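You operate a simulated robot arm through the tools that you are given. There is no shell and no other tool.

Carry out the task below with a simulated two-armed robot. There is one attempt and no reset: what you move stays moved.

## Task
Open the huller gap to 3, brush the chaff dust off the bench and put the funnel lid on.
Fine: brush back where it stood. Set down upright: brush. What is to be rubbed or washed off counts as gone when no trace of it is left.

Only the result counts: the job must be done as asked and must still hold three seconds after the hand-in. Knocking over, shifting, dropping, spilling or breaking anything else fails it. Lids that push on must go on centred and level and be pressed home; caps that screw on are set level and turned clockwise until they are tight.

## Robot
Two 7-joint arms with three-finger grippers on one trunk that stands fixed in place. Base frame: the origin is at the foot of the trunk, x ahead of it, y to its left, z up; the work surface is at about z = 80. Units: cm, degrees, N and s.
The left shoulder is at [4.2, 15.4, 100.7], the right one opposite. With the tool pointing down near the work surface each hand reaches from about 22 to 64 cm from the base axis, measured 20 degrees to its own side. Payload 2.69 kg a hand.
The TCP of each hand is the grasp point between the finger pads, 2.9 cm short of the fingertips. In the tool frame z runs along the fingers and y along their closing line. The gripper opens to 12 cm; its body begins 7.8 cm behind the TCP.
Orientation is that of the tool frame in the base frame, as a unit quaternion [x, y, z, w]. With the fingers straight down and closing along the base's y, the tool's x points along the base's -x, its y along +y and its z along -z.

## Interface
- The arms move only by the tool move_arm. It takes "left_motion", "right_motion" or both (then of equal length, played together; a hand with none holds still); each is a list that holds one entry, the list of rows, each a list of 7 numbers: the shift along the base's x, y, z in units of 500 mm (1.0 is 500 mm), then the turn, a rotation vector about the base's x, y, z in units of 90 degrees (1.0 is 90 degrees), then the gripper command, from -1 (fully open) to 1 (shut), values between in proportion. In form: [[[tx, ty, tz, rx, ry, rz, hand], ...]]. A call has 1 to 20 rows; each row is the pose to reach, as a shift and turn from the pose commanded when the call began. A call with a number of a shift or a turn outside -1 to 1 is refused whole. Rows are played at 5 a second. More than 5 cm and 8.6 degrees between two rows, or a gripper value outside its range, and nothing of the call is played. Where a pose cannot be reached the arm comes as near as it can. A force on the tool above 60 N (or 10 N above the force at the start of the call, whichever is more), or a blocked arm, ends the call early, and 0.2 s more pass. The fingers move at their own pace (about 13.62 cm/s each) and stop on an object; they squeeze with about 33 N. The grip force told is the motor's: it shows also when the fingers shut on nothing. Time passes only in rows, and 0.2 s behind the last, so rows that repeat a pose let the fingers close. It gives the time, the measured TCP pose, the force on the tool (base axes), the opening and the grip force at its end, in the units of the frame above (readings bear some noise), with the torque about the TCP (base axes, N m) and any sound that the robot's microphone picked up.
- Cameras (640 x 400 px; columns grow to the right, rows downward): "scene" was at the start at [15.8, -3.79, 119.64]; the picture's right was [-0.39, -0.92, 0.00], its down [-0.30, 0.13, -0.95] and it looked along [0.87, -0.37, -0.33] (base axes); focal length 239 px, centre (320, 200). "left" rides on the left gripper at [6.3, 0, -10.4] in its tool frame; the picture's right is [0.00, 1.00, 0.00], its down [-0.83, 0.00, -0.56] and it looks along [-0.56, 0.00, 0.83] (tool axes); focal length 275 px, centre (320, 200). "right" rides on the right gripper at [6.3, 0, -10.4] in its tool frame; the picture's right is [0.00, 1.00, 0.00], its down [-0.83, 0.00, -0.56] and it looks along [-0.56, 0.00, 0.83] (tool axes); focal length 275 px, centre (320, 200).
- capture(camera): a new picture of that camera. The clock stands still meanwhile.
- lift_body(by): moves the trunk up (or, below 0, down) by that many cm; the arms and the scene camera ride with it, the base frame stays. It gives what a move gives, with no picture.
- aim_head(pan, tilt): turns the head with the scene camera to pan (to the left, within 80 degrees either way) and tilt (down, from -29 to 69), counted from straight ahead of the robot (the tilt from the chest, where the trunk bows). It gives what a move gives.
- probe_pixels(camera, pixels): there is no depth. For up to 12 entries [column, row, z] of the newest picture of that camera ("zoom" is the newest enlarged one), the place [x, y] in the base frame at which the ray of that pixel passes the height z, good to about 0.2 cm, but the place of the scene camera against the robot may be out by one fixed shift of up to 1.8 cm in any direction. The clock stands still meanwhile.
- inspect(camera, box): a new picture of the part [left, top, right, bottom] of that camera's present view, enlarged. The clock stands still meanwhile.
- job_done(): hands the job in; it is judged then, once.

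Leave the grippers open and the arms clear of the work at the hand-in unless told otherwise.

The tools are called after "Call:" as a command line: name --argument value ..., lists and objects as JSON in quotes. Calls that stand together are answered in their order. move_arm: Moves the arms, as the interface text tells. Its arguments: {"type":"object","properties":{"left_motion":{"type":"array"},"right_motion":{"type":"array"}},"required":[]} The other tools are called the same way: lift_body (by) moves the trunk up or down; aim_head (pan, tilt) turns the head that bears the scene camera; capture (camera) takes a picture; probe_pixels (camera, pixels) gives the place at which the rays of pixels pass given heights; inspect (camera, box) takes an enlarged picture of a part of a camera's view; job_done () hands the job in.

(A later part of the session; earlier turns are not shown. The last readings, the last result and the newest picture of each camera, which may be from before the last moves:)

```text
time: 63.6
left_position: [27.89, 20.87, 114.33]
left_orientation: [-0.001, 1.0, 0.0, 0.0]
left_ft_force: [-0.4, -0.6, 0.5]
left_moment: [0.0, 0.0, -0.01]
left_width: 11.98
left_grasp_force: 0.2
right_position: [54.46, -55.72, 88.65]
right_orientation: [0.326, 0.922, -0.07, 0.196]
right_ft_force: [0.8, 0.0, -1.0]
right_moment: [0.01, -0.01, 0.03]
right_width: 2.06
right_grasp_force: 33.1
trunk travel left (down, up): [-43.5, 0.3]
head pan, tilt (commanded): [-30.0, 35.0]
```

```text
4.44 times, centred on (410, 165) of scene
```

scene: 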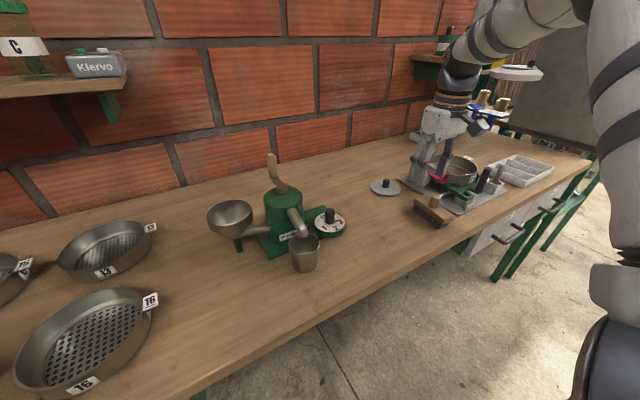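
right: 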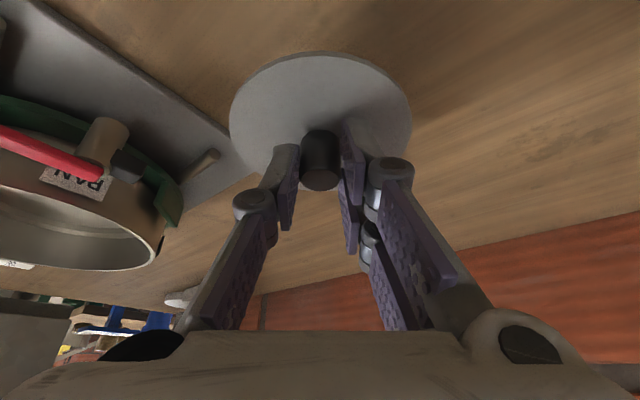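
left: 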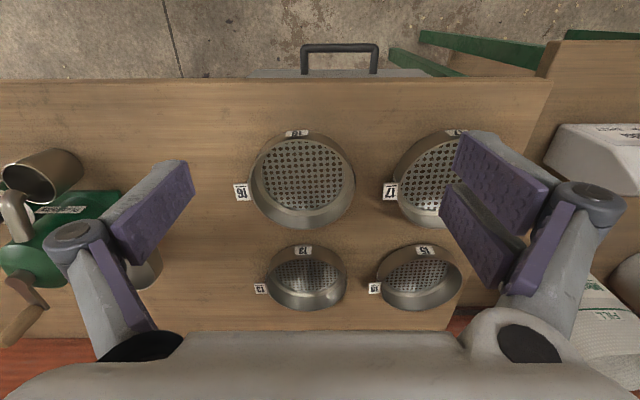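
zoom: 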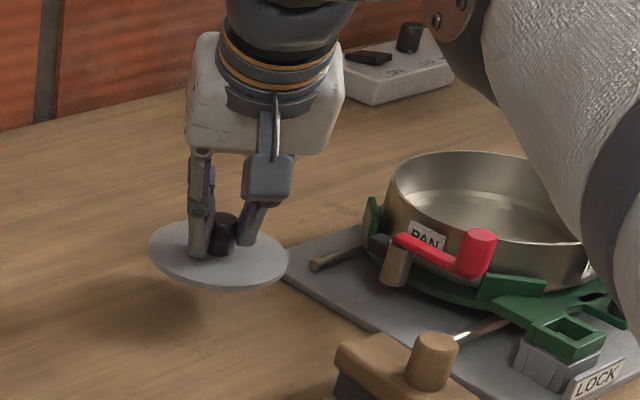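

The lid is lifted and level. I carry it nearer to the robot, with the lid centre to about (46,-45) on the clean free bench, where I can regrasp with a vertical tool.

Call:
move_arm --right_motion '[[[-0.036, 0.045, 0, 0, 0, 0, 1], [-0.072, 0.09, 0, 0, 0, 0, 1], [-0.108, 0.135, 0, 0, 0, 0, 1], [-0.145, 0.18, 0, 0, 0, 0, 1], [-0.181, 0.225, 0, 0, 0, 0, 1], [-0.181, 0.225, 0, 0, 0, 0, 1]]]'

Call:
capture --camera "scene"

Call:
capture --camera "right"

```text
time: 65.0
left_position: [27.91, 20.85, 114.35]
left_orientation: [0.0, 1.0, 0.0, 0.0]
left_ft_force: [-0.1, -0.8, -0.1]
left_moment: [0.01, 0.02, 0.02]
left_width: 12.0
left_grasp_force: 0.1
right_position: [45.37, -44.39, 88.64]
right_orientation: [0.327, 0.922, -0.07, 0.196]
right_ft_force: [0.5, 0.2, -0.8]
right_moment: [0.0, 0.02, 0.0]
right_width: 2.05
right_grasp_force: 33.3
trunk travel left (down, up): [-43.5, 0.3]
head pan, tilt (commanded): [-30.0, 35.0]
```

```text
taken
```

scene: 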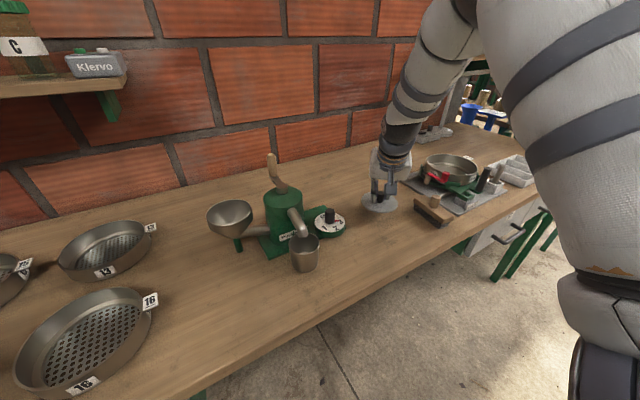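

```text
taken
```

right: 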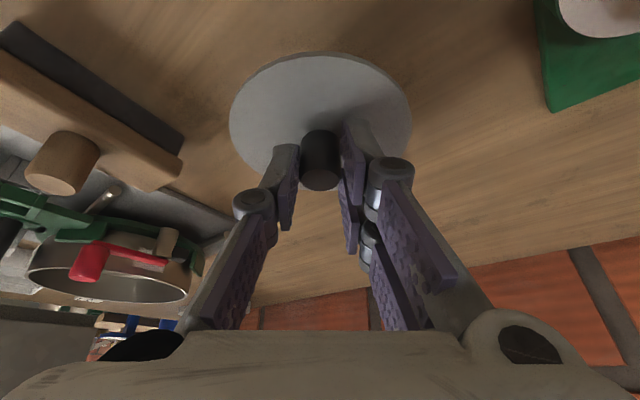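

The spot is clear: the brush and dial base are well away. I lower 4 cm back to bench level.

Call:
move_arm --right_motion '[[[0, 0, -0.03, 0, 0, 0, 1], [0, 0, -0.06, 0, 0, 0, 1], [0, 0, -0.075, 0, 0, 0, 1], [0, 0, -0.08, 0, 0, 0, 1], [0, 0, -0.08, 0, 0, 0, 1]]]'

```text
time: 66.2
left_position: [27.85, 20.93, 114.43]
left_orientation: [0.0, 1.0, 0.0, 0.001]
left_ft_force: [0.5, 0.3, -0.7]
left_moment: [0.0, 0.01, 0.0]
left_width: 12.01
left_grasp_force: 0.0
right_position: [45.29, -44.32, 84.57]
right_orientation: [0.327, 0.922, -0.07, 0.198]
right_ft_force: [-1.0, -1.9, 11.4]
right_moment: [-0.2, 0.26, 0.09]
right_width: 2.06
right_grasp_force: 33.5
trunk travel left (down, up): [-43.5, 0.3]
head pan, tilt (commanded): [-30.0, 35.0]
```

It's touching the bench at 11 N. I ease up 0.12 cm, release to 4 cm, then back off upward.

Call:
move_arm --right_motion '[[[0, 0, 0.0024, 0, 0, 0, 1], [0, 0, 0.0024, 0, 0, 0, 0.6], [0, 0, 0.0024, 0, 0, 0, 0.33], [0, 0, 0.0024, 0, 0, 0, 0.2], [0, 0, 0.0024, 0, 0, 0, 0.1]]]'

Call:
inspect --camera "right" --box '[220, 40, 420, 220]'

```text
time: 67.4
left_position: [27.95, 20.82, 114.37]
left_orientation: [0.0, 1.0, 0.0, 0.0]
left_ft_force: [-0.1, 0.1, 0.3]
left_moment: [0.01, -0.02, 0.0]
left_width: 11.96
left_grasp_force: 0.1
right_position: [45.28, -44.41, 84.72]
right_orientation: [0.326, 0.922, -0.071, 0.196]
right_ft_force: [-0.1, -0.8, -0.1]
right_moment: [-0.02, -0.04, -0.01]
right_width: 5.4
right_grasp_force: 0.1
trunk travel left (down, up): [-43.5, 0.3]
head pan, tilt (commanded): [-30.0, 35.0]
```

```text
2.22 times, centred on (320, 130) of right
```

zoom: 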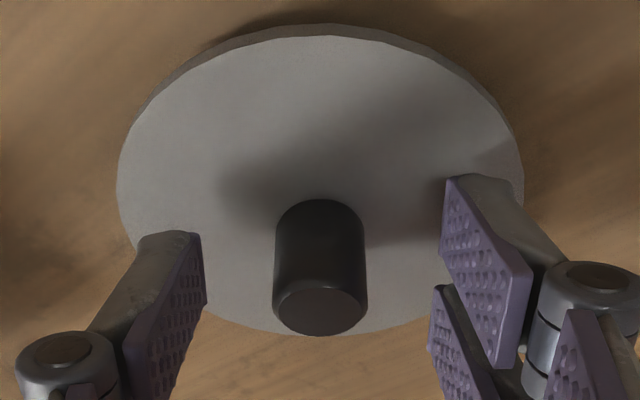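

The lid lies flat. I rise 8 cm, then take the tilt out over the next rows so the tool is vertical above the lid.

Call:
move_arm --right_motion '[[[0, 0, 0.06, 0, 0, 0, 0], [0, 0, 0.14, 0, 0, 0, 0], [0, 0, 0.2, 0, 0, 0, 0], [0.002, -0.002, 0.22, 0.0421, 0.0517, 0, 0], [0.004, -0.004, 0.24, 0.0841, 0.1034, 0, 0], [0.006, -0.005, 0.26, 0.1262, 0.1552, 0, 0], [0.008, -0.006, 0.26, 0.1683, 0.2069, 0, 0], [0.008, -0.006, 0.26, 0.1683, 0.2069, 0, 0]]]'

Call:
move_arm --right_motion '[[[0, 0, 0, 0, 0, 0.0868, 0], [0, 0, 0, 0, 0, 0.1736, 0], [0, 0, 0, 0, 0, 0.26, 0], [0, 0, 0, 0, 0, 0.3472, 0], [0, 0, 0, 0, 0, 0.434, 0], [0, 0, 0, 0, 0, 0.434, 0]]]'

Call:
capture --camera "right"

```text
time: 69.2
left_position: [27.93, 20.8, 114.34]
left_orientation: [0.001, 1.0, 0.001, 0.001]
left_ft_force: [0.1, -0.4, -0.2]
left_moment: [0.0, 0.0, 0.03]
left_width: 11.98
left_grasp_force: 0.0
right_position: [45.56, -44.63, 97.87]
right_orientation: [0.334, 0.942, 0.0, 0.001]
right_ft_force: [-0.6, -1.3, -0.7]
right_moment: [0.03, -0.02, 0.03]
right_width: 5.99
right_grasp_force: 0.1
trunk travel left (down, up): [-43.5, 0.3]
head pan, tilt (commanded): [-30.0, 35.0]
```

```text
time: 70.6
left_position: [27.94, 20.84, 114.3]
left_orientation: [0.0, 1.0, 0.0, 0.001]
left_ft_force: [-0.7, -0.9, 0.1]
left_moment: [0.02, -0.01, -0.01]
left_width: 12.01
left_grasp_force: 0.1
right_position: [45.81, -44.71, 97.82]
right_orientation: [-0.002, 1.0, 0.0, 0.001]
right_ft_force: [0.1, -0.2, 0.1]
right_moment: [0.02, 0.02, -0.02]
right_width: 6.02
right_grasp_force: 0.0
trunk travel left (down, up): [-43.5, 0.3]
head pan, tilt (commanded): [-30.0, 35.0]
```

```text
taken
```

right: 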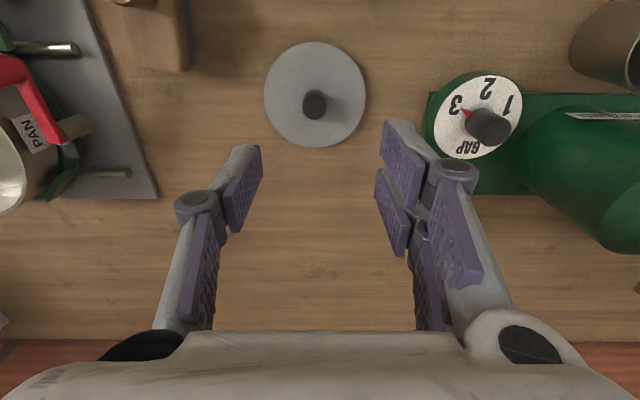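

The lid is at about (46.2,-45.2), radius 4.9. Before regrasping it, I use the same camera to measure the funnel rim. I rise to z≈106 and move across to about (41,-8), above all the huller parts.

Call:
move_arm --right_motion '[[[-0.02, 0, 0.08, 0, 0, 0, -0.3], [-0.05, 0.02, 0.16, 0, 0, 0, -0.3], [-0.09, 0.1, 0.163, 0, 0, 0, -0.5], [-0.094, 0.19, 0.163, 0, 0, 0, -0.7], [-0.094, 0.28, 0.163, 0, 0, 0, -1], [-0.094, 0.37, 0.163, 0, 0, 0, -1], [-0.094, 0.46, 0.163, 0, 0, 0, -1], [-0.094, 0.55, 0.163, 0, 0, 0, -1], [-0.094, 0.64, 0.163, 0, 0, 0, -1], [-0.094, 0.73, 0.163, 0, 0, 0, -1], [-0.094, 0.73, 0.163, 0, 0, 0, -1]]]'

Call:
capture --camera "right"

```text
time: 73.0
left_position: [28.0, 20.79, 114.32]
left_orientation: [0.0, 1.0, 0.0, 0.0]
left_ft_force: [-1.2, -0.7, 0.2]
left_moment: [0.03, 0.02, -0.02]
left_width: 12.02
left_grasp_force: 0.1
right_position: [40.9, -8.15, 105.73]
right_orientation: [0.0, 1.0, 0.002, 0.0]
right_ft_force: [-0.5, -0.2, -0.4]
right_moment: [-0.02, -0.02, 0.01]
right_width: 11.99
right_grasp_force: 0.1
trunk travel left (down, up): [-43.5, 0.3]
head pan, tilt (commanded): [-30.0, 35.0]
```

```text
taken
```

right: 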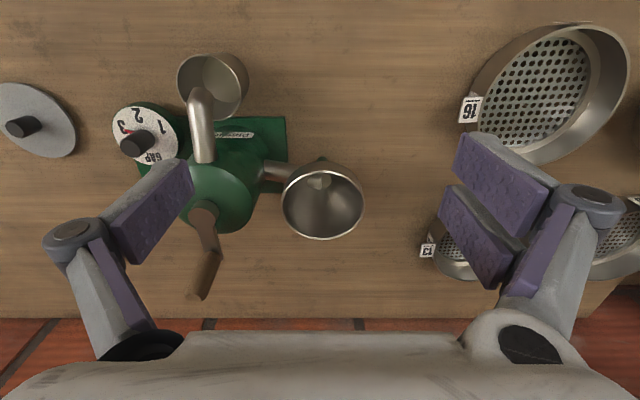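

I can see the funnel at about (323,200). I zoom in on its rim.

Call:
inspect --camera "right" --box '[260, 140, 388, 260]'

```text
3.33 times, centred on (324, 200) of right
```

zoom: 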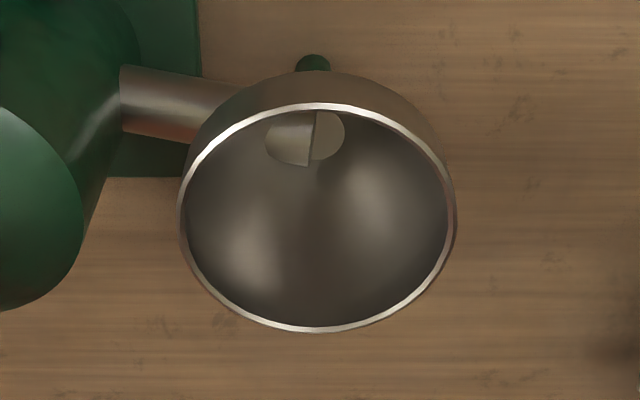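

To fix the rim height I need a second viewpoint. I shift the hand 7 cm in -y, still at z≈106 and above everything, and measure again.

Call:
move_arm --right_motion '[[[0, -0.07, 0, 0, 0, 0, -1], [0, -0.14, 0, 0, 0, 0, -1], [0, -0.14, 0, 0, 0, 0, -1]]]'

Call:
inspect --camera "right" --box '[324, 140, 452, 260]'

Call:
capture --camera "right"

```text
time: 73.8
left_position: [27.95, 20.85, 114.3]
left_orientation: [0.0, 1.0, 0.0, 0.0]
left_ft_force: [-0.2, 0.4, -0.5]
left_moment: [0.01, -0.01, 0.02]
left_width: 12.0
left_grasp_force: 0.0
right_position: [41.05, -15.08, 106.03]
right_orientation: [-0.001, 1.0, 0.0, 0.002]
right_ft_force: [-0.3, 0.1, 0.5]
right_moment: [-0.02, 0.01, 0.0]
right_width: 12.0
right_grasp_force: 0.1
trunk travel left (down, up): [-43.5, 0.3]
head pan, tilt (commanded): [-30.0, 35.0]
```

```text
3.33 times, centred on (388, 200) of right
```

zoom: 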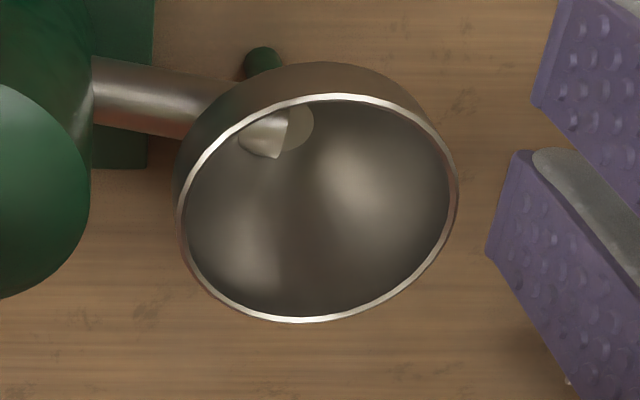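

```text
taken
```

right: 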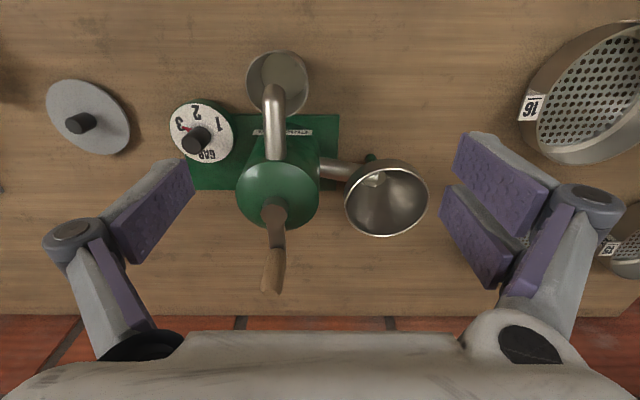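

Triangulating gives a rim centre of about (51.95,-7.83), rim height z≈92.0 and outer diameter about 9.2. Now I go back above the lid at (46.2,-45.2) to regrasp it with the vertical tool.

Call:
move_arm --right_motion '[[[0.01, -0.08, 0, 0, 0, 0, -1], [0.025, -0.165, 0, 0, 0, 0, -1], [0.04, -0.25, 0, 0, 0, 0, -0.8], [0.055, -0.335, 0, 0, 0, 0, -0.5], [0.07, -0.42, 0, 0, 0, 0, -0.3], [0.085, -0.505, 0, 0, 0, 0, 0], [0.1, -0.59, -0.02, 0, 0, 0, 0], [0.104, -0.6, -0.1, 0, 0, 0, 0], [0.104, -0.6, -0.18, 0, 0, 0, 0], [0.104, -0.6, -0.26, 0, 0, 0, 0], [0.104, -0.6, -0.3, 0, 0, 0, 0], [0.104, -0.6, -0.3, 0, 0, 0, 0]]]'

Call:
capture --camera "right"

Call:
inspect --camera "right" --box '[220, 40, 420, 165]'

```text
time: 76.4
left_position: [27.88, 20.86, 114.37]
left_orientation: [0.0, 1.0, -0.001, 0.001]
left_ft_force: [0.6, -0.6, 0.5]
left_moment: [0.0, 0.01, 0.01]
left_width: 12.0
left_grasp_force: 0.1
right_position: [46.17, -45.28, 90.98]
right_orientation: [-0.001, 1.0, 0.001, 0.0]
right_ft_force: [-0.6, -0.5, 0.0]
right_moment: [0.01, -0.01, -0.03]
right_width: 6.01
right_grasp_force: 0.1
trunk travel left (down, up): [-43.5, 0.3]
head pan, tilt (commanded): [-30.0, 35.0]
```

```text
taken
```

right: 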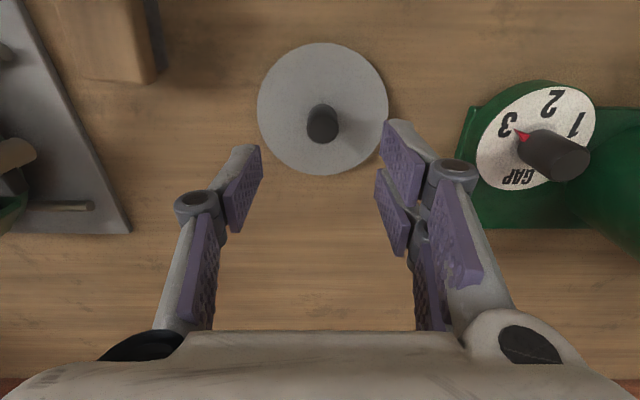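

```text
3.20 times, centred on (320, 102) of right
```

zoom: 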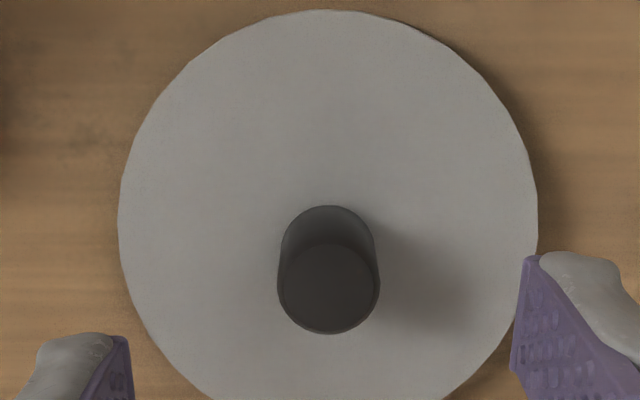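

The lid's knob is at about (322.8,129.5), 0.19 cm off in +y. I correct and lower to TCP z≈84.4, narrowing to 3.4 cm.

Call:
move_arm --right_motion '[[[0.0014, 0.0038, -0.04, 0, 0, 0, 0], [0.0014, 0.0038, -0.09, 0, 0, 0, 0.1], [0.0014, 0.0038, -0.12, 0, 0, 0, 0.3], [0.0014, 0.0038, -0.132, 0, 0, 0, 0.43], [0.0014, 0.0038, -0.132, 0, 0, 0, 0.43]]]'

Call:
inspect --camera "right" --box '[220, 90, 420, 215]'

```text
time: 77.6
left_position: [27.82, 20.82, 114.36]
left_orientation: [0.0, 1.0, 0.001, 0.0]
left_ft_force: [-0.5, 0.3, -0.2]
left_moment: [0.04, -0.02, -0.04]
left_width: 12.01
left_grasp_force: 0.0
right_position: [46.46, -45.03, 84.27]
right_orientation: [-0.001, 1.0, 0.001, 0.002]
right_ft_force: [0.3, -0.1, -0.2]
right_moment: [0.01, -0.03, -0.01]
right_width: 3.42
right_grasp_force: 0.0
trunk travel left (down, up): [-43.5, 0.3]
head pan, tilt (commanded): [-30.0, 35.0]
```

```text
3.20 times, centred on (320, 152) of right
```

zoom: 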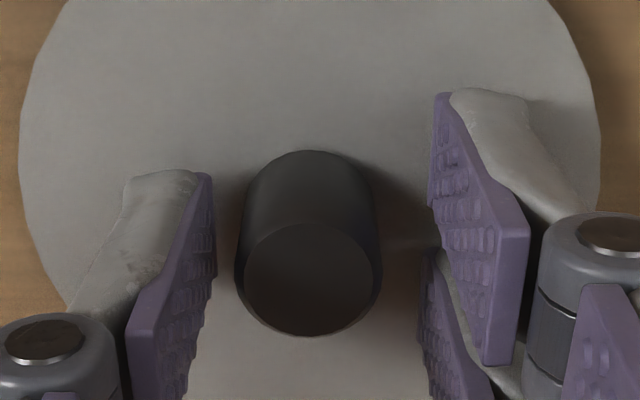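

The knob is about 0.17 cm to the -y side now. I correct by -0.17 cm and close on it.

Call:
move_arm --right_motion '[[[0, -0.0034, 0, 0, 0, 0, 0.43], [0, -0.0034, 0, 0, 0, 0, 0.6], [0, -0.0034, 0, 0, 0, 0, 0.8], [0, -0.0034, 0, 0, 0, 0, 1], [0, -0.0034, 0, 0, 0, 0, 1], [0, -0.0034, 0, 0, 0, 0, 1]]]'

Call:
inspect --camera "right" --box '[220, 40, 420, 215]'

```text
time: 79.0
left_position: [28.03, 20.83, 114.36]
left_orientation: [0.0, 1.0, 0.0, 0.001]
left_ft_force: [0.1, 0.0, 0.1]
left_moment: [0.02, -0.01, 0.01]
left_width: 12.02
left_grasp_force: 0.1
right_position: [46.22, -45.17, 84.35]
right_orientation: [-0.001, 1.0, 0.0, 0.001]
right_ft_force: [-0.3, 0.1, 0.2]
right_moment: [-0.04, -0.05, 0.01]
right_width: 1.98
right_grasp_force: 33.1
trunk travel left (down, up): [-43.5, 0.3]
head pan, tilt (commanded): [-30.0, 35.0]
```

```text
2.29 times, centred on (320, 128) of right
```

zoom: 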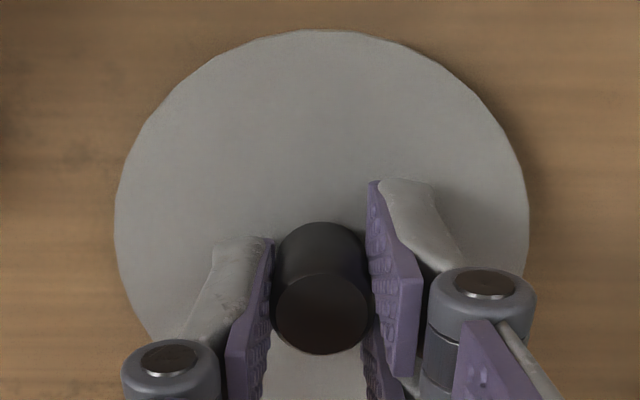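

Lid gripped and centred on the TCP to within 0.05 cm. I lift it to TCP z≈100 and carry it in front of the huller (x≈40) to y≈-7.9, so it clears the spout and crank.

Call:
move_arm --right_motion '[[[0, 0, 0.03, 0, 0, 0, 1], [0, 0, 0.1, 0, 0, 0, 1], [0, 0, 0.19, 0, 0, 0, 1], [-0.02, 0, 0.28, 0, 0, 0, 1], [-0.08, 0.03, 0.313, 0, 0, 0, 1], [-0.126, 0.1, 0.313, 0, 0, 0, 1], [-0.126, 0.19, 0.313, 0, 0, 0, 1], [-0.126, 0.28, 0.313, 0, 0, 0, 1], [-0.126, 0.37, 0.313, 0, 0, 0, 1], [-0.126, 0.46, 0.313, 0, 0, 0, 1], [-0.126, 0.55, 0.313, 0, 0, 0, 1], [-0.126, 0.64, 0.313, 0, 0, 0, 1], [-0.126, 0.71, 0.313, 0, 0, 0, 1], [-0.126, 0.747, 0.313, 0, 0, 0, 1], [-0.126, 0.747, 0.313, 0, 0, 0, 1]]]'

Call:
capture --camera "right"

Call:
capture --camera "scene"

```text
time: 82.2
left_position: [27.9, 20.85, 114.37]
left_orientation: [0.001, 1.0, 0.0, 0.0]
left_ft_force: [0.4, -0.3, -0.7]
left_moment: [-0.02, 0.03, 0.02]
left_width: 11.99
left_grasp_force: 0.0
right_position: [40.05, -7.82, 99.99]
right_orientation: [0.0, 1.0, 0.001, 0.001]
right_ft_force: [0.2, 0.1, -2.0]
right_moment: [0.02, 0.02, -0.01]
right_width: 2.0
right_grasp_force: 33.0
trunk travel left (down, up): [-43.5, 0.3]
head pan, tilt (commanded): [-30.0, 35.0]
```

```text
taken
```

right: 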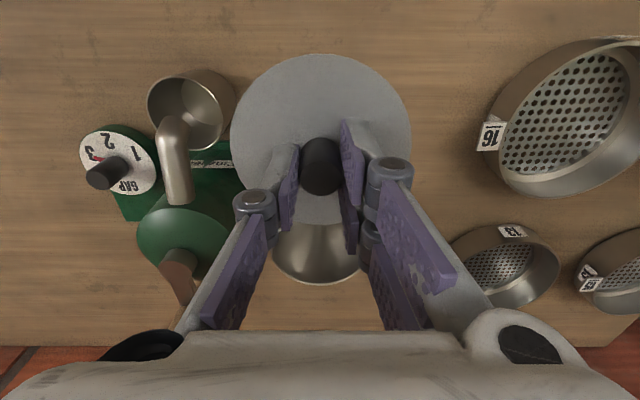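

```text
taken
```

scene: 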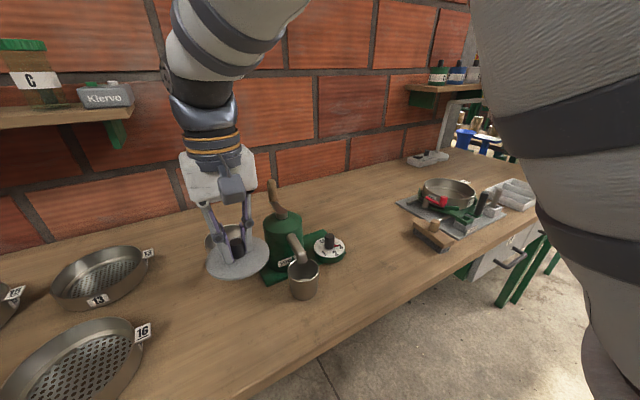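

The lid is level and clear. From here the funnel's far edge again gives a centre x≈51.9, y≈-7.9. I move the lid above the funnel at TCP (51.9,-7.87,98.5), still about 2 cm above the rim.

Call:
move_arm --right_motion '[[[0.06, 0, 0, 0, 0, 0, 1], [0.12, 0, 0, 0, 0, 0, 1], [0.18, 0, 0, 0, 0, 0, 1], [0.237, -0.001, 0, 0, 0, 0, 1], [0.237, -0.001, -0.03, 0, 0, 0, 1], [0.237, -0.001, -0.03, 0, 0, 0, 1]]]'

Call:
capture --camera "right"

Call:
aim_head --pan -12 --tilt 38

Call:
capture --camera "scene"

```text
time: 83.6
left_position: [27.94, 20.8, 114.37]
left_orientation: [-0.001, 1.0, 0.0, 0.0]
left_ft_force: [-0.5, 0.2, 0.3]
left_moment: [-0.03, 0.02, -0.03]
left_width: 12.01
left_grasp_force: 0.0
right_position: [51.93, -7.96, 98.37]
right_orientation: [-0.001, 1.0, 0.0, 0.001]
right_ft_force: [1.2, -0.3, 0.1]
right_moment: [-0.01, 0.0, -0.01]
right_width: 2.0
right_grasp_force: 33.1
trunk travel left (down, up): [-43.5, 0.3]
head pan, tilt (commanded): [-30.0, 35.0]
```

```text
taken
```

right: 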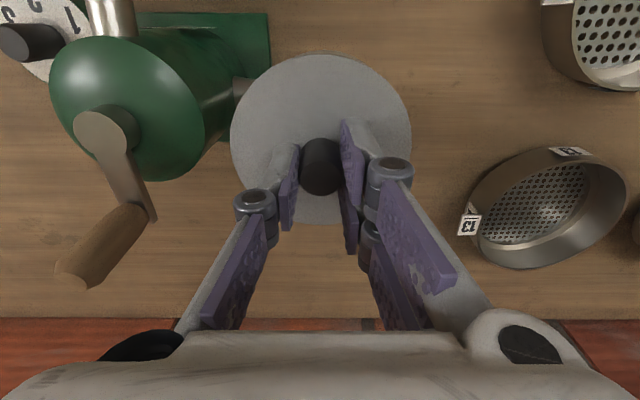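

```text
time: 84.4
left_position: [27.95, 20.76, 114.33]
left_orientation: [-0.001, 1.0, 0.0, 0.001]
left_ft_force: [0.5, -0.3, 0.5]
left_moment: [0.0, 0.0, -0.01]
left_width: 11.97
left_grasp_force: 0.1
right_position: [52.0, -7.94, 98.48]
right_orientation: [0.0, 1.0, -0.001, 0.001]
right_ft_force: [0.3, -0.2, -0.2]
right_moment: [-0.04, 0.01, 0.01]
right_width: 2.02
right_grasp_force: 32.9
trunk travel left (down, up): [-43.5, 0.3]
head pan, tilt (commanded): [-12.0, 38.0]
```

```text
taken
```

scene: 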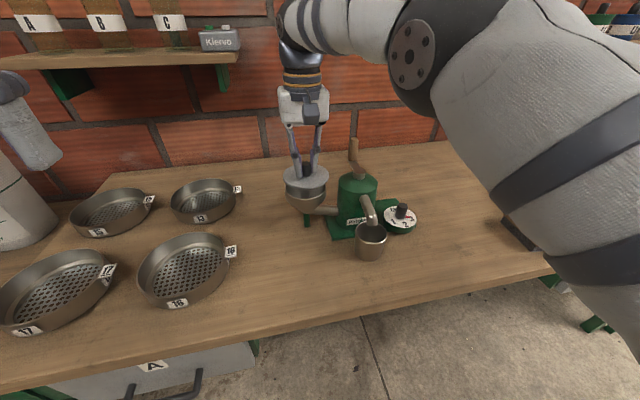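

I zoom the scene camera onto the lid over the funnel (around 305,185).

Call:
inspect --camera "scene" --box '[265, 140, 345, 230]'

```text
4.44 times, centred on (305, 185) of scene
```

zoom: 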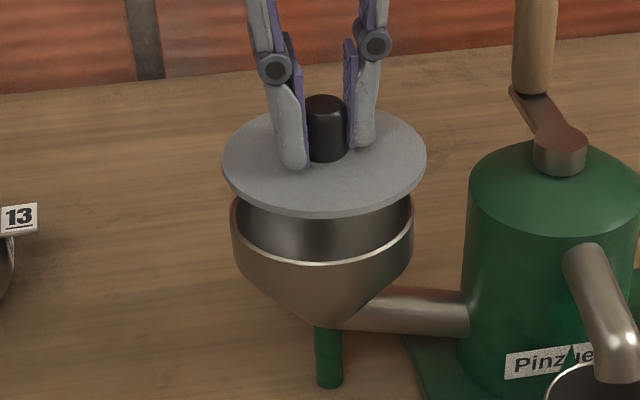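

The lid hovers nearly concentric. I probe matching edge points: the rim at z=92.0, and the lid's top surface at z≈95.05.

Call:
probe_pixels --camera "zoom" --pixels '[[231, 210, 92], [414, 203, 92], [322, 266, 92], [222, 158, 95.05], [427, 150, 95.05], [322, 212, 95.05], [324, 105, 95.05], [323, 206, 92]]'

Call:
inspect --camera "scene" --box '[280, 160, 330, 205]'

```text
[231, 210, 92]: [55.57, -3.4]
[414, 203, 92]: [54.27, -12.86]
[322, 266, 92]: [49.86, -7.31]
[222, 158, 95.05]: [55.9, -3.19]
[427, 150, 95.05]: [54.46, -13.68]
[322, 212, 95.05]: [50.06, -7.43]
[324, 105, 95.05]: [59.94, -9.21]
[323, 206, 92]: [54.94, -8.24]
```

```text
8.89 times, centred on (305, 182) of scene
```

zoom: 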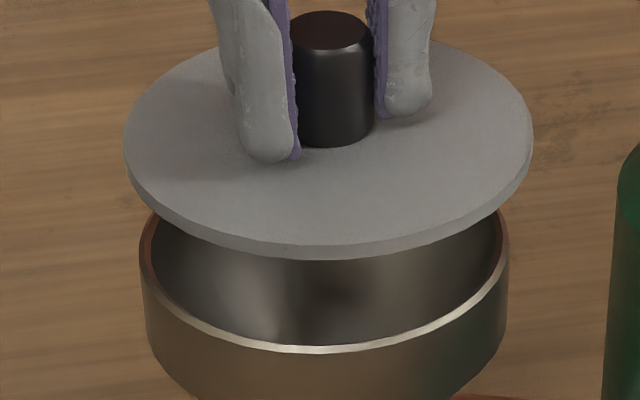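

Both measures suggest the lid is about 0.15 cm too far in -y and perhaps 0.15 too far in +x. For a second direction, I bring the left hand over as a side camera at (40,14,104), yaw -60°, well clear of the right arm.

Call:
move_arm --left_motion '[[[0.03, -0.017, -0.026, 0, 0, -0.0833, -1], [0.06, -0.034, -0.052, 0, 0, -0.1667, -1], [0.09, -0.051, -0.078, 0, 0, -0.25, -1], [0.12, -0.068, -0.104, 0, 0, -0.3333, -1], [0.15, -0.085, -0.13, 0, 0, -0.4167, -1], [0.18, -0.102, -0.156, 0, 0, -0.5, -1], [0.21, -0.119, -0.182, 0, 0, -0.5833, -1], [0.24, -0.136, -0.208, 0, 0, -0.6667, -1], [0.24, -0.136, -0.208, 0, 0, -0.6667, -1]]]'

Call:
capture --camera "left"

```text
time: 86.4
left_position: [39.96, 14.05, 104.06]
left_orientation: [0.5, 0.866, -0.001, 0.0]
left_ft_force: [0.7, 0.9, 0.1]
left_moment: [0.02, -0.03, 0.0]
left_width: 12.0
left_grasp_force: 0.0
right_position: [51.92, -7.96, 98.51]
right_orientation: [-0.001, 1.0, -0.001, 0.001]
right_ft_force: [0.0, -0.7, -0.4]
right_moment: [-0.01, -0.01, -0.02]
right_width: 1.97
right_grasp_force: 33.0
trunk travel left (down, up): [-43.5, 0.3]
head pan, tilt (commanded): [-12.0, 38.0]
```

```text
taken
```

left: 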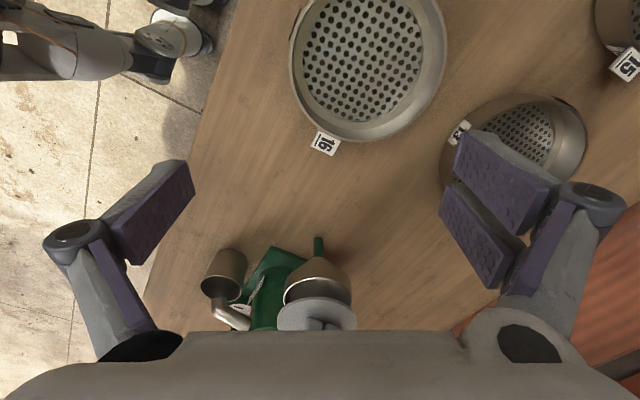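

The hand body hides most of the lid at (318,315). I tilt the left hand 24° in place so its camera looks flatter at the funnel.

Call:
move_arm --left_motion '[[[0, 0, 0, -0.0577, -0.0333, 0, -1], [0, 0, 0, -0.1155, -0.0667, 0, -1], [0, 0, 0, -0.1732, -0.1, 0, -1], [0, 0, 0, -0.231, -0.1333, 0, -1], [0, 0, 0, -0.231, -0.1333, 0, -1]]]'

Call:
capture --camera "left"

Call:
inspect --camera "left" --box '[270, 170, 370, 280]'

```text
time: 87.6
left_position: [39.89, 14.13, 104.09]
left_orientation: [0.489, 0.847, -0.104, 0.18]
left_ft_force: [-0.2, -0.8, 0.6]
left_moment: [0.02, -0.01, 0.02]
left_width: 11.99
left_grasp_force: 0.0
right_position: [51.94, -7.94, 98.4]
right_orientation: [-0.001, 1.0, 0.0, 0.001]
right_ft_force: [-0.3, -0.3, -0.2]
right_moment: [-0.03, -0.03, 0.02]
right_width: 1.99
right_grasp_force: 32.8
trunk travel left (down, up): [-43.5, 0.3]
head pan, tilt (commanded): [-12.0, 38.0]
```

```text
taken
```

left: 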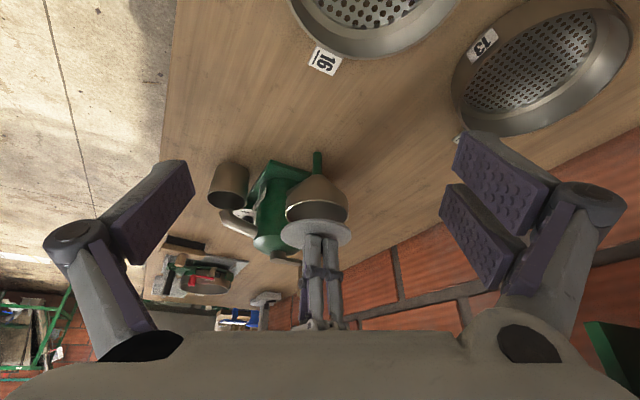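

```text
3.64 times, centred on (320, 225) of left
```

zoom: 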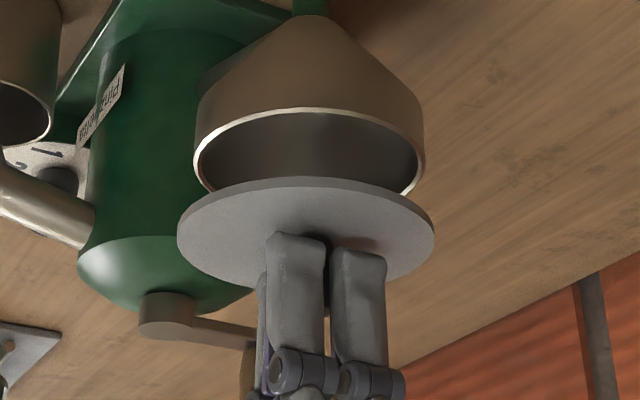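

The side view shows the lid level and about 0.12 cm short along (0.87,0.5). Combined with the scene view, the needed shift is about (+0.03,+0.17) cm. I apply it, lower to TCP z≈96.7, just above seating, and re-check from both sides.

Call:
move_arm --right_motion '[[[0.0006, 0.0034, 0, 0, 0, 0, 1], [0.0006, 0.0034, -0.018, 0, 0, 0, 1], [0.0006, 0.0034, -0.036, 0, 0, 0, 1], [0.0006, 0.0034, -0.036, 0, 0, 0, 1]]]'

Call:
inspect --camera "left" --box '[280, 180, 360, 268]'

Call:
inspect --camera "scene" --box '[280, 160, 330, 205]'

```text
time: 88.6
left_position: [40.03, 14.2, 104.07]
left_orientation: [0.489, 0.847, -0.104, 0.181]
left_ft_force: [-0.3, 0.3, 0.0]
left_moment: [-0.02, 0.02, 0.0]
left_width: 12.0
left_grasp_force: 0.1
right_position: [51.98, -7.79, 96.79]
right_orientation: [-0.001, 1.0, 0.0, 0.001]
right_ft_force: [-0.3, -0.5, -1.0]
right_moment: [0.02, 0.02, 0.0]
right_width: 1.99
right_grasp_force: 33.1
trunk travel left (down, up): [-43.5, 0.3]
head pan, tilt (commanded): [-12.0, 38.0]
```

```text
4.55 times, centred on (320, 224) of left
```

zoom: 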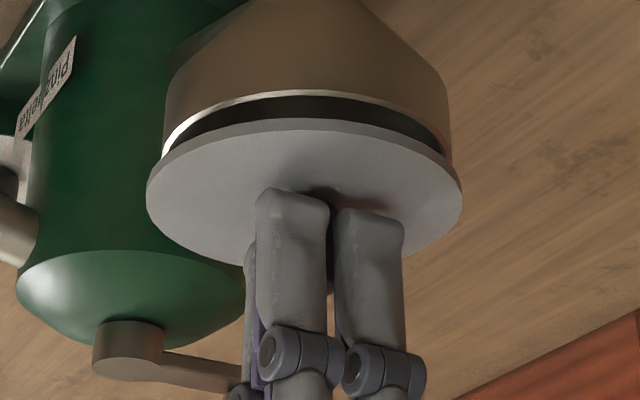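

```text
8.89 times, centred on (305, 182) of scene
```

zoom: 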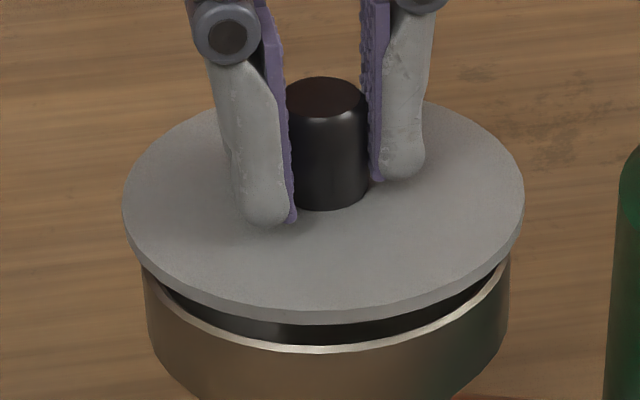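

Across (y) it's aligned now. The side view shows about 0.1 cm more is needed in +x. I shift that and lower slowly toward seating in small steps, to TCP z≈96.0, watching the force.

Call:
move_arm --right_motion '[[[0.002, 0, 0, 0, 0, 0, 1], [0.002, 0, -0.006, 0, 0, 0, 1], [0.002, 0, -0.01, 0, 0, 0, 1], [0.002, 0, -0.014, 0, 0, 0, 1], [0.002, 0, -0.014, 0, 0, 0, 1]]]'

Call:
inspect --camera "left" --box '[280, 180, 360, 268]'

Call:
inspect --camera "scene" --box '[280, 160, 330, 205]'

```text
time: 89.8
left_position: [40.13, 14.01, 103.92]
left_orientation: [0.489, 0.847, -0.105, 0.181]
left_ft_force: [-0.6, 0.1, 0.2]
left_moment: [-0.02, -0.02, -0.01]
left_width: 12.02
left_grasp_force: 0.0
right_position: [51.91, -7.68, 96.07]
right_orientation: [-0.001, 1.0, -0.001, 0.001]
right_ft_force: [-0.4, -0.1, -1.0]
right_moment: [-0.04, -0.01, 0.0]
right_width: 1.99
right_grasp_force: 33.2
trunk travel left (down, up): [-43.5, 0.3]
head pan, tilt (commanded): [-12.0, 38.0]
```

```text
4.55 times, centred on (320, 224) of left
```

zoom: 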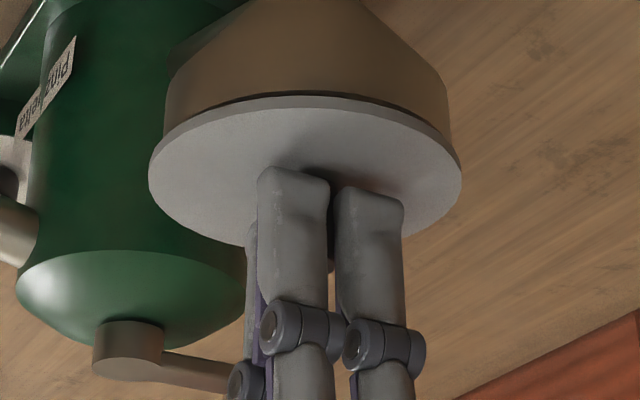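

```text
8.89 times, centred on (305, 182) of scene
```

zoom: 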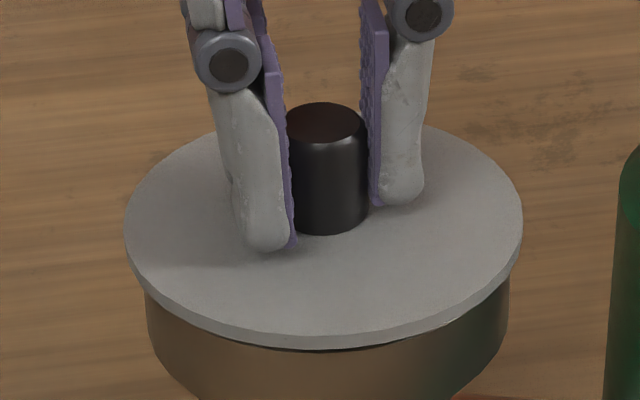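

No contact yet and nearly concentric, with about (+0.1,-0.04) cm left. I apply that and lower in fine steps down another 0.3 cm.

Call:
move_arm --right_motion '[[[0.002, -0.0008, 0, 0, 0, 0, 1], [0.002, -0.0008, -0.002, 0, 0, 0, 1], [0.002, -0.0008, -0.004, 0, 0, 0, 1], [0.002, -0.0008, -0.006, 0, 0, 0, 1], [0.002, -0.0008, -0.006, 0, 0, 0, 1]]]'

Call:
inspect --camera "left" --box '[280, 180, 360, 268]'

Call:
inspect --camera "scene" --box '[280, 160, 330, 205]'

```text
time: 91.0
left_position: [39.98, 14.11, 103.83]
left_orientation: [0.489, 0.847, -0.105, 0.181]
left_ft_force: [0.3, -0.1, 0.7]
left_moment: [-0.03, 0.01, -0.01]
left_width: 11.99
left_grasp_force: 0.0
right_position: [52.03, -7.73, 95.61]
right_orientation: [0.0, 1.0, 0.0, 0.001]
right_ft_force: [1.1, 0.5, -1.3]
right_moment: [-0.02, 0.0, -0.02]
right_width: 1.99
right_grasp_force: 33.1
trunk travel left (down, up): [-43.5, 0.3]
head pan, tilt (commanded): [-12.0, 38.0]
```

```text
4.55 times, centred on (320, 224) of left
```

zoom: 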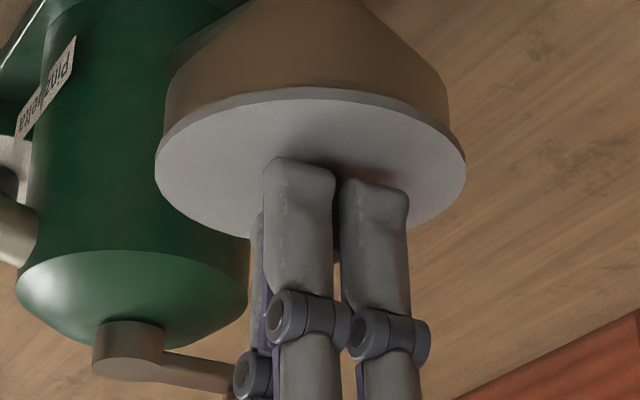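

```text
8.89 times, centred on (305, 182) of scene
```

zoom: 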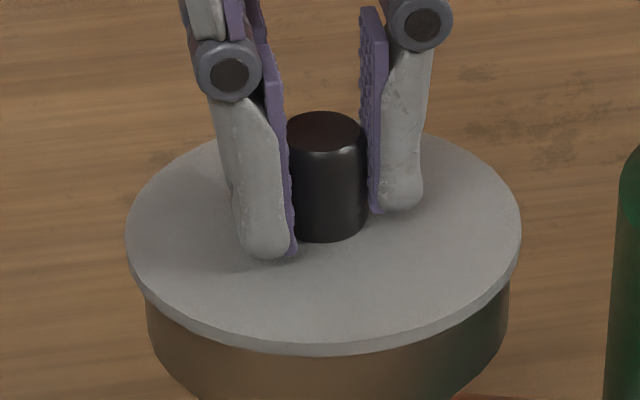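

Still no contact at z≈95.65. The scene view shows the lid about 0.07 cm too far in +y. I nudge it and keep lowering in 0.1 cm steps until I feel the rim.

Call:
move_arm --right_motion '[[[-0.0004, -0.0014, 0, 0, 0, 0, 1], [-0.0004, -0.0014, -0.002, 0, 0, 0, 1], [-0.0004, -0.0014, -0.004, 0, 0, 0, 1], [-0.0004, -0.0014, -0.004, 0, 0, 0, 1]]]'

Call:
inspect --camera "left" --box '[280, 180, 360, 268]'

Call:
inspect --camera "scene" --box '[280, 160, 330, 205]'

```text
time: 92.0
left_position: [39.94, 14.22, 103.96]
left_orientation: [0.489, 0.847, -0.105, 0.181]
left_ft_force: [0.0, 0.5, 0.3]
left_moment: [-0.01, 0.04, -0.02]
left_width: 11.99
left_grasp_force: 0.0
right_position: [52.04, -7.8, 95.72]
right_orientation: [-0.001, 1.0, 0.0, 0.002]
right_ft_force: [-0.2, -1.0, 6.4]
right_moment: [-0.24, 0.19, 0.0]
right_width: 1.99
right_grasp_force: 32.7
trunk travel left (down, up): [-43.5, 0.3]
head pan, tilt (commanded): [-12.0, 38.0]
```

```text
4.55 times, centred on (320, 224) of left
```

zoom: 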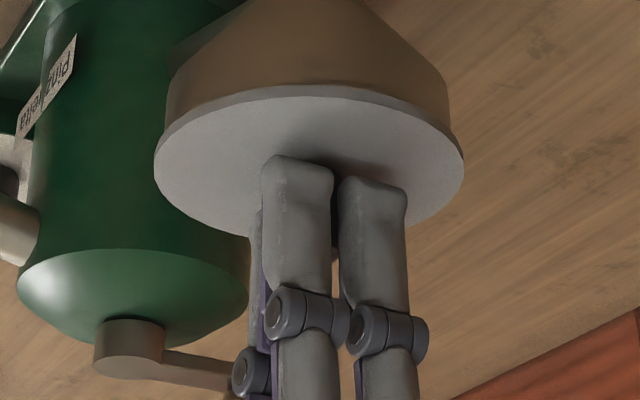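

```text
8.89 times, centred on (305, 182) of scene
```

zoom: 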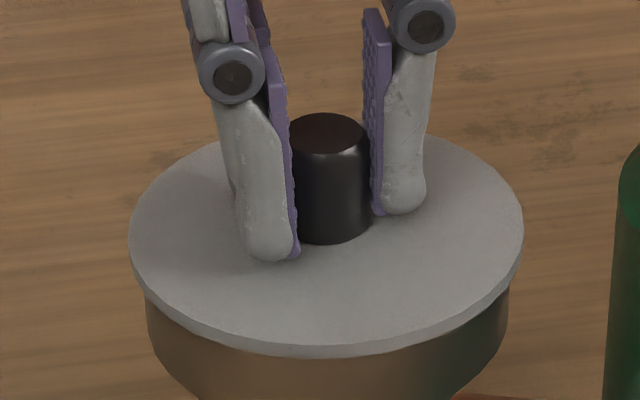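

Contact at 6.4 N. Scene and side views show the lid centred to within 0.05 cm and level. Now I press it home gradually, another 0.4 cm of command.

Call:
move_arm --right_motion '[[[0, 0, -0.002, 0, 0, 0, 1], [0, 0, -0.004, 0, 0, 0, 1], [0, 0, -0.006, 0, 0, 0, 1], [0, 0, -0.008, 0, 0, 0, 1], [0, 0, -0.008, 0, 0, 0, 1]]]'

Call:
inspect --camera "left" --box '[280, 180, 360, 268]'

Call:
inspect --camera "scene" --box '[280, 160, 330, 205]'

```text
time: 93.2
left_position: [39.8, 14.06, 104.01]
left_orientation: [0.489, 0.847, -0.104, 0.181]
left_ft_force: [-0.6, 0.6, -0.1]
left_moment: [0.01, 0.02, 0.01]
left_width: 11.98
left_grasp_force: 0.1
right_position: [52.06, -7.72, 95.49]
right_orientation: [-0.001, 1.0, 0.0, 0.005]
right_ft_force: [5.2, -2.4, 30.9]
right_moment: [-0.06, -0.23, -0.05]
right_width: 2.03
right_grasp_force: 33.0
trunk travel left (down, up): [-43.5, 0.3]
head pan, tilt (commanded): [-12.0, 38.0]
```

```text
4.55 times, centred on (320, 224) of left
```

zoom: 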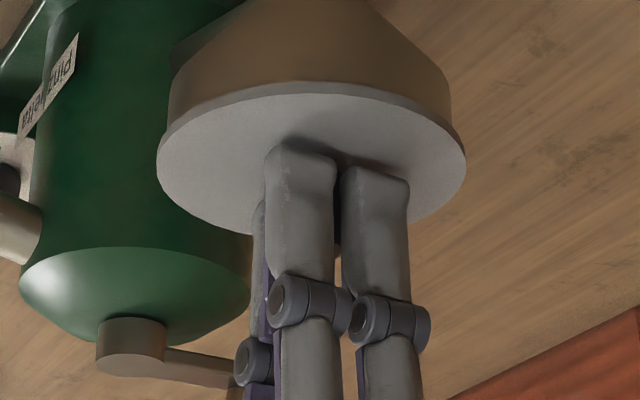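

```text
8.89 times, centred on (305, 182) of scene
```

zoom: 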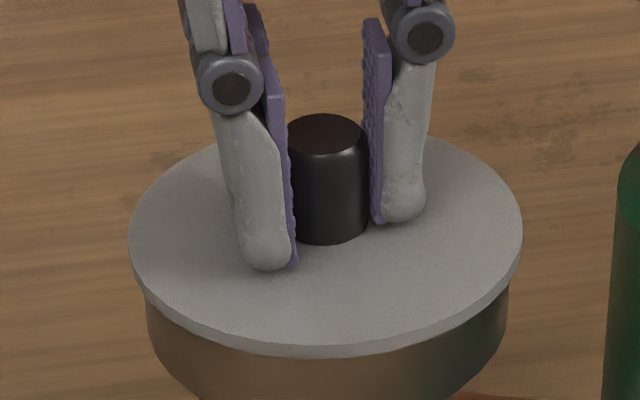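

At 31 N the hand slid slightly down on the knob and the lid looks seated, but no sound was reported. I look closely at the rim joint for any gap.

Call:
inspect --camera "scene" --box '[285, 180, 325, 205]'

Call:
inspect --camera "left" --box '[280, 185, 360, 225]'

```text
16.00 times, centred on (305, 192) of scene
```

zoom: 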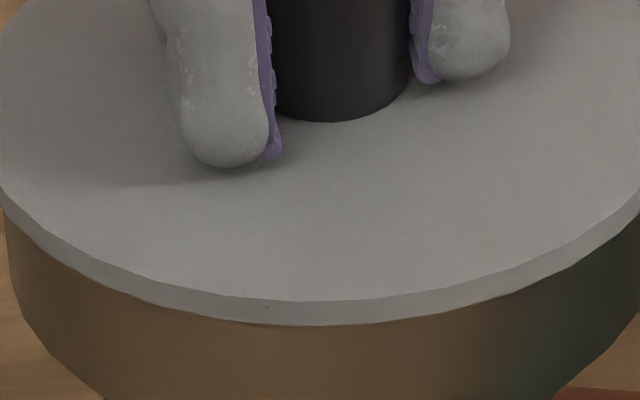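

```text
8.00 times, centred on (320, 205) of left
```

zoom: 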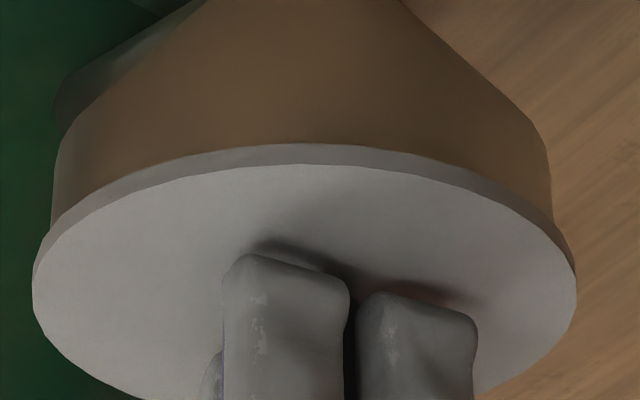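

No gap is visible all round, and the disc lies flush and level on the rim. To be sure it's home, I press a bit further, another 0.2 cm of command to about 40 N.

Call:
move_arm --right_motion '[[[0, 0, -0.002, 0, 0, 0, 1], [0, 0, -0.004, 0, 0, 0, 1], [0, 0, -0.004, 0, 0, 0, 1]]]'

Call:
inspect --camera "scene" --box '[280, 160, 330, 205]'

```text
time: 94.0
left_position: [39.95, 14.19, 104.0]
left_orientation: [0.489, 0.847, -0.104, 0.181]
left_ft_force: [-0.2, 0.3, 0.3]
left_moment: [0.0, -0.01, 0.02]
left_width: 11.99
left_grasp_force: 0.0
right_position: [52.06, -7.85, 95.11]
right_orientation: [0.0, 1.0, 0.0, 0.004]
right_ft_force: [9.4, -1.4, 29.2]
right_moment: [-0.11, -0.44, -0.07]
right_width: 1.99
right_grasp_force: 33.3
trunk travel left (down, up): [-43.5, 0.3]
head pan, tilt (commanded): [-12.0, 38.0]
```

```text
8.89 times, centred on (305, 182) of scene
```

zoom: 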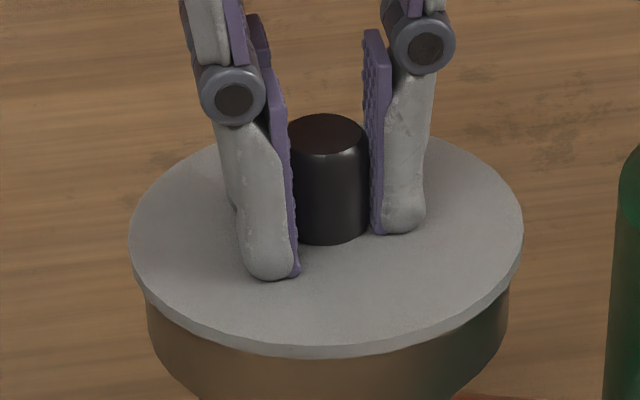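

The hand slips along the knob while the lid stays put, so it is on its stop. I relieve the load, open the fingers and rise to look at the lid freely.

Call:
move_arm --right_motion '[[[0, 0, 0.006, 0, 0, 0, 1], [0, 0, 0.01, 0, 0, 0, 0.7], [0, 0, 0.01, 0, 0, 0, 0.4], [0, 0, 0.01, 0, 0, 0, 0.2], [0, 0, 0.03, 0, 0, 0, 0.2], [0, 0, 0.08, 0, 0, 0, 0.2], [0, 0, 0.13, 0, 0, 0, 0.2], [0, 0, 0.13, 0, 0, 0, 0.2]]]'

Call:
inspect --camera "scene" --box '[275, 160, 335, 215]'

Call:
inspect --camera "left" --box '[280, 180, 360, 268]'

Call:
capture --camera "right"

```text
time: 95.8
left_position: [40.06, 14.02, 104.09]
left_orientation: [0.488, 0.847, -0.105, 0.181]
left_ft_force: [0.1, 0.5, -0.3]
left_moment: [0.03, 0.01, 0.01]
left_width: 11.99
left_grasp_force: 0.1
right_position: [52.01, -7.67, 101.49]
right_orientation: [-0.001, 1.0, -0.001, 0.002]
right_ft_force: [-0.3, -0.1, -0.7]
right_moment: [-0.02, -0.04, 0.0]
right_width: 4.8
right_grasp_force: 0.0
trunk travel left (down, up): [-43.5, 0.3]
head pan, tilt (commanded): [-12.0, 38.0]
```

```text
7.27 times, centred on (305, 188) of scene
```

zoom: 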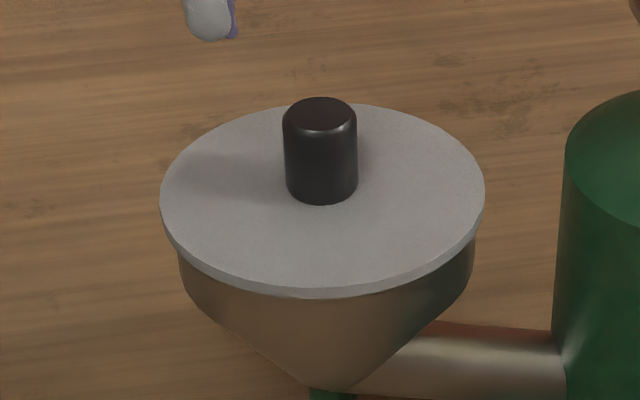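

```text
4.55 times, centred on (320, 224) of left
```

zoom: 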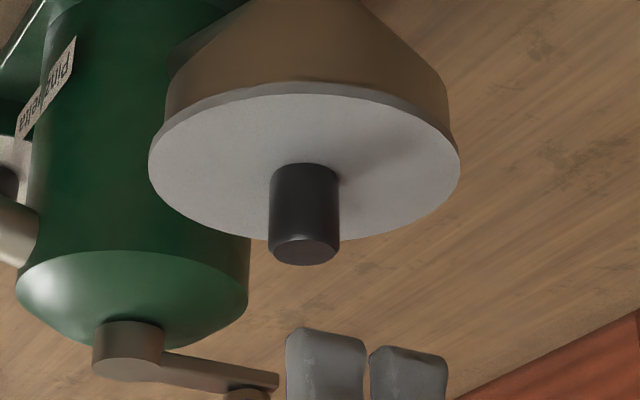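

```text
taken
```

right: 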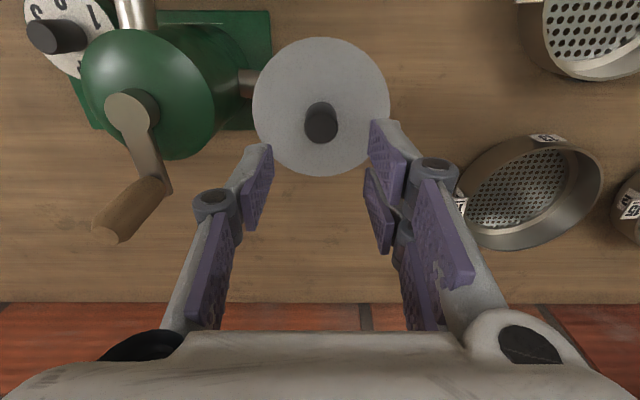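

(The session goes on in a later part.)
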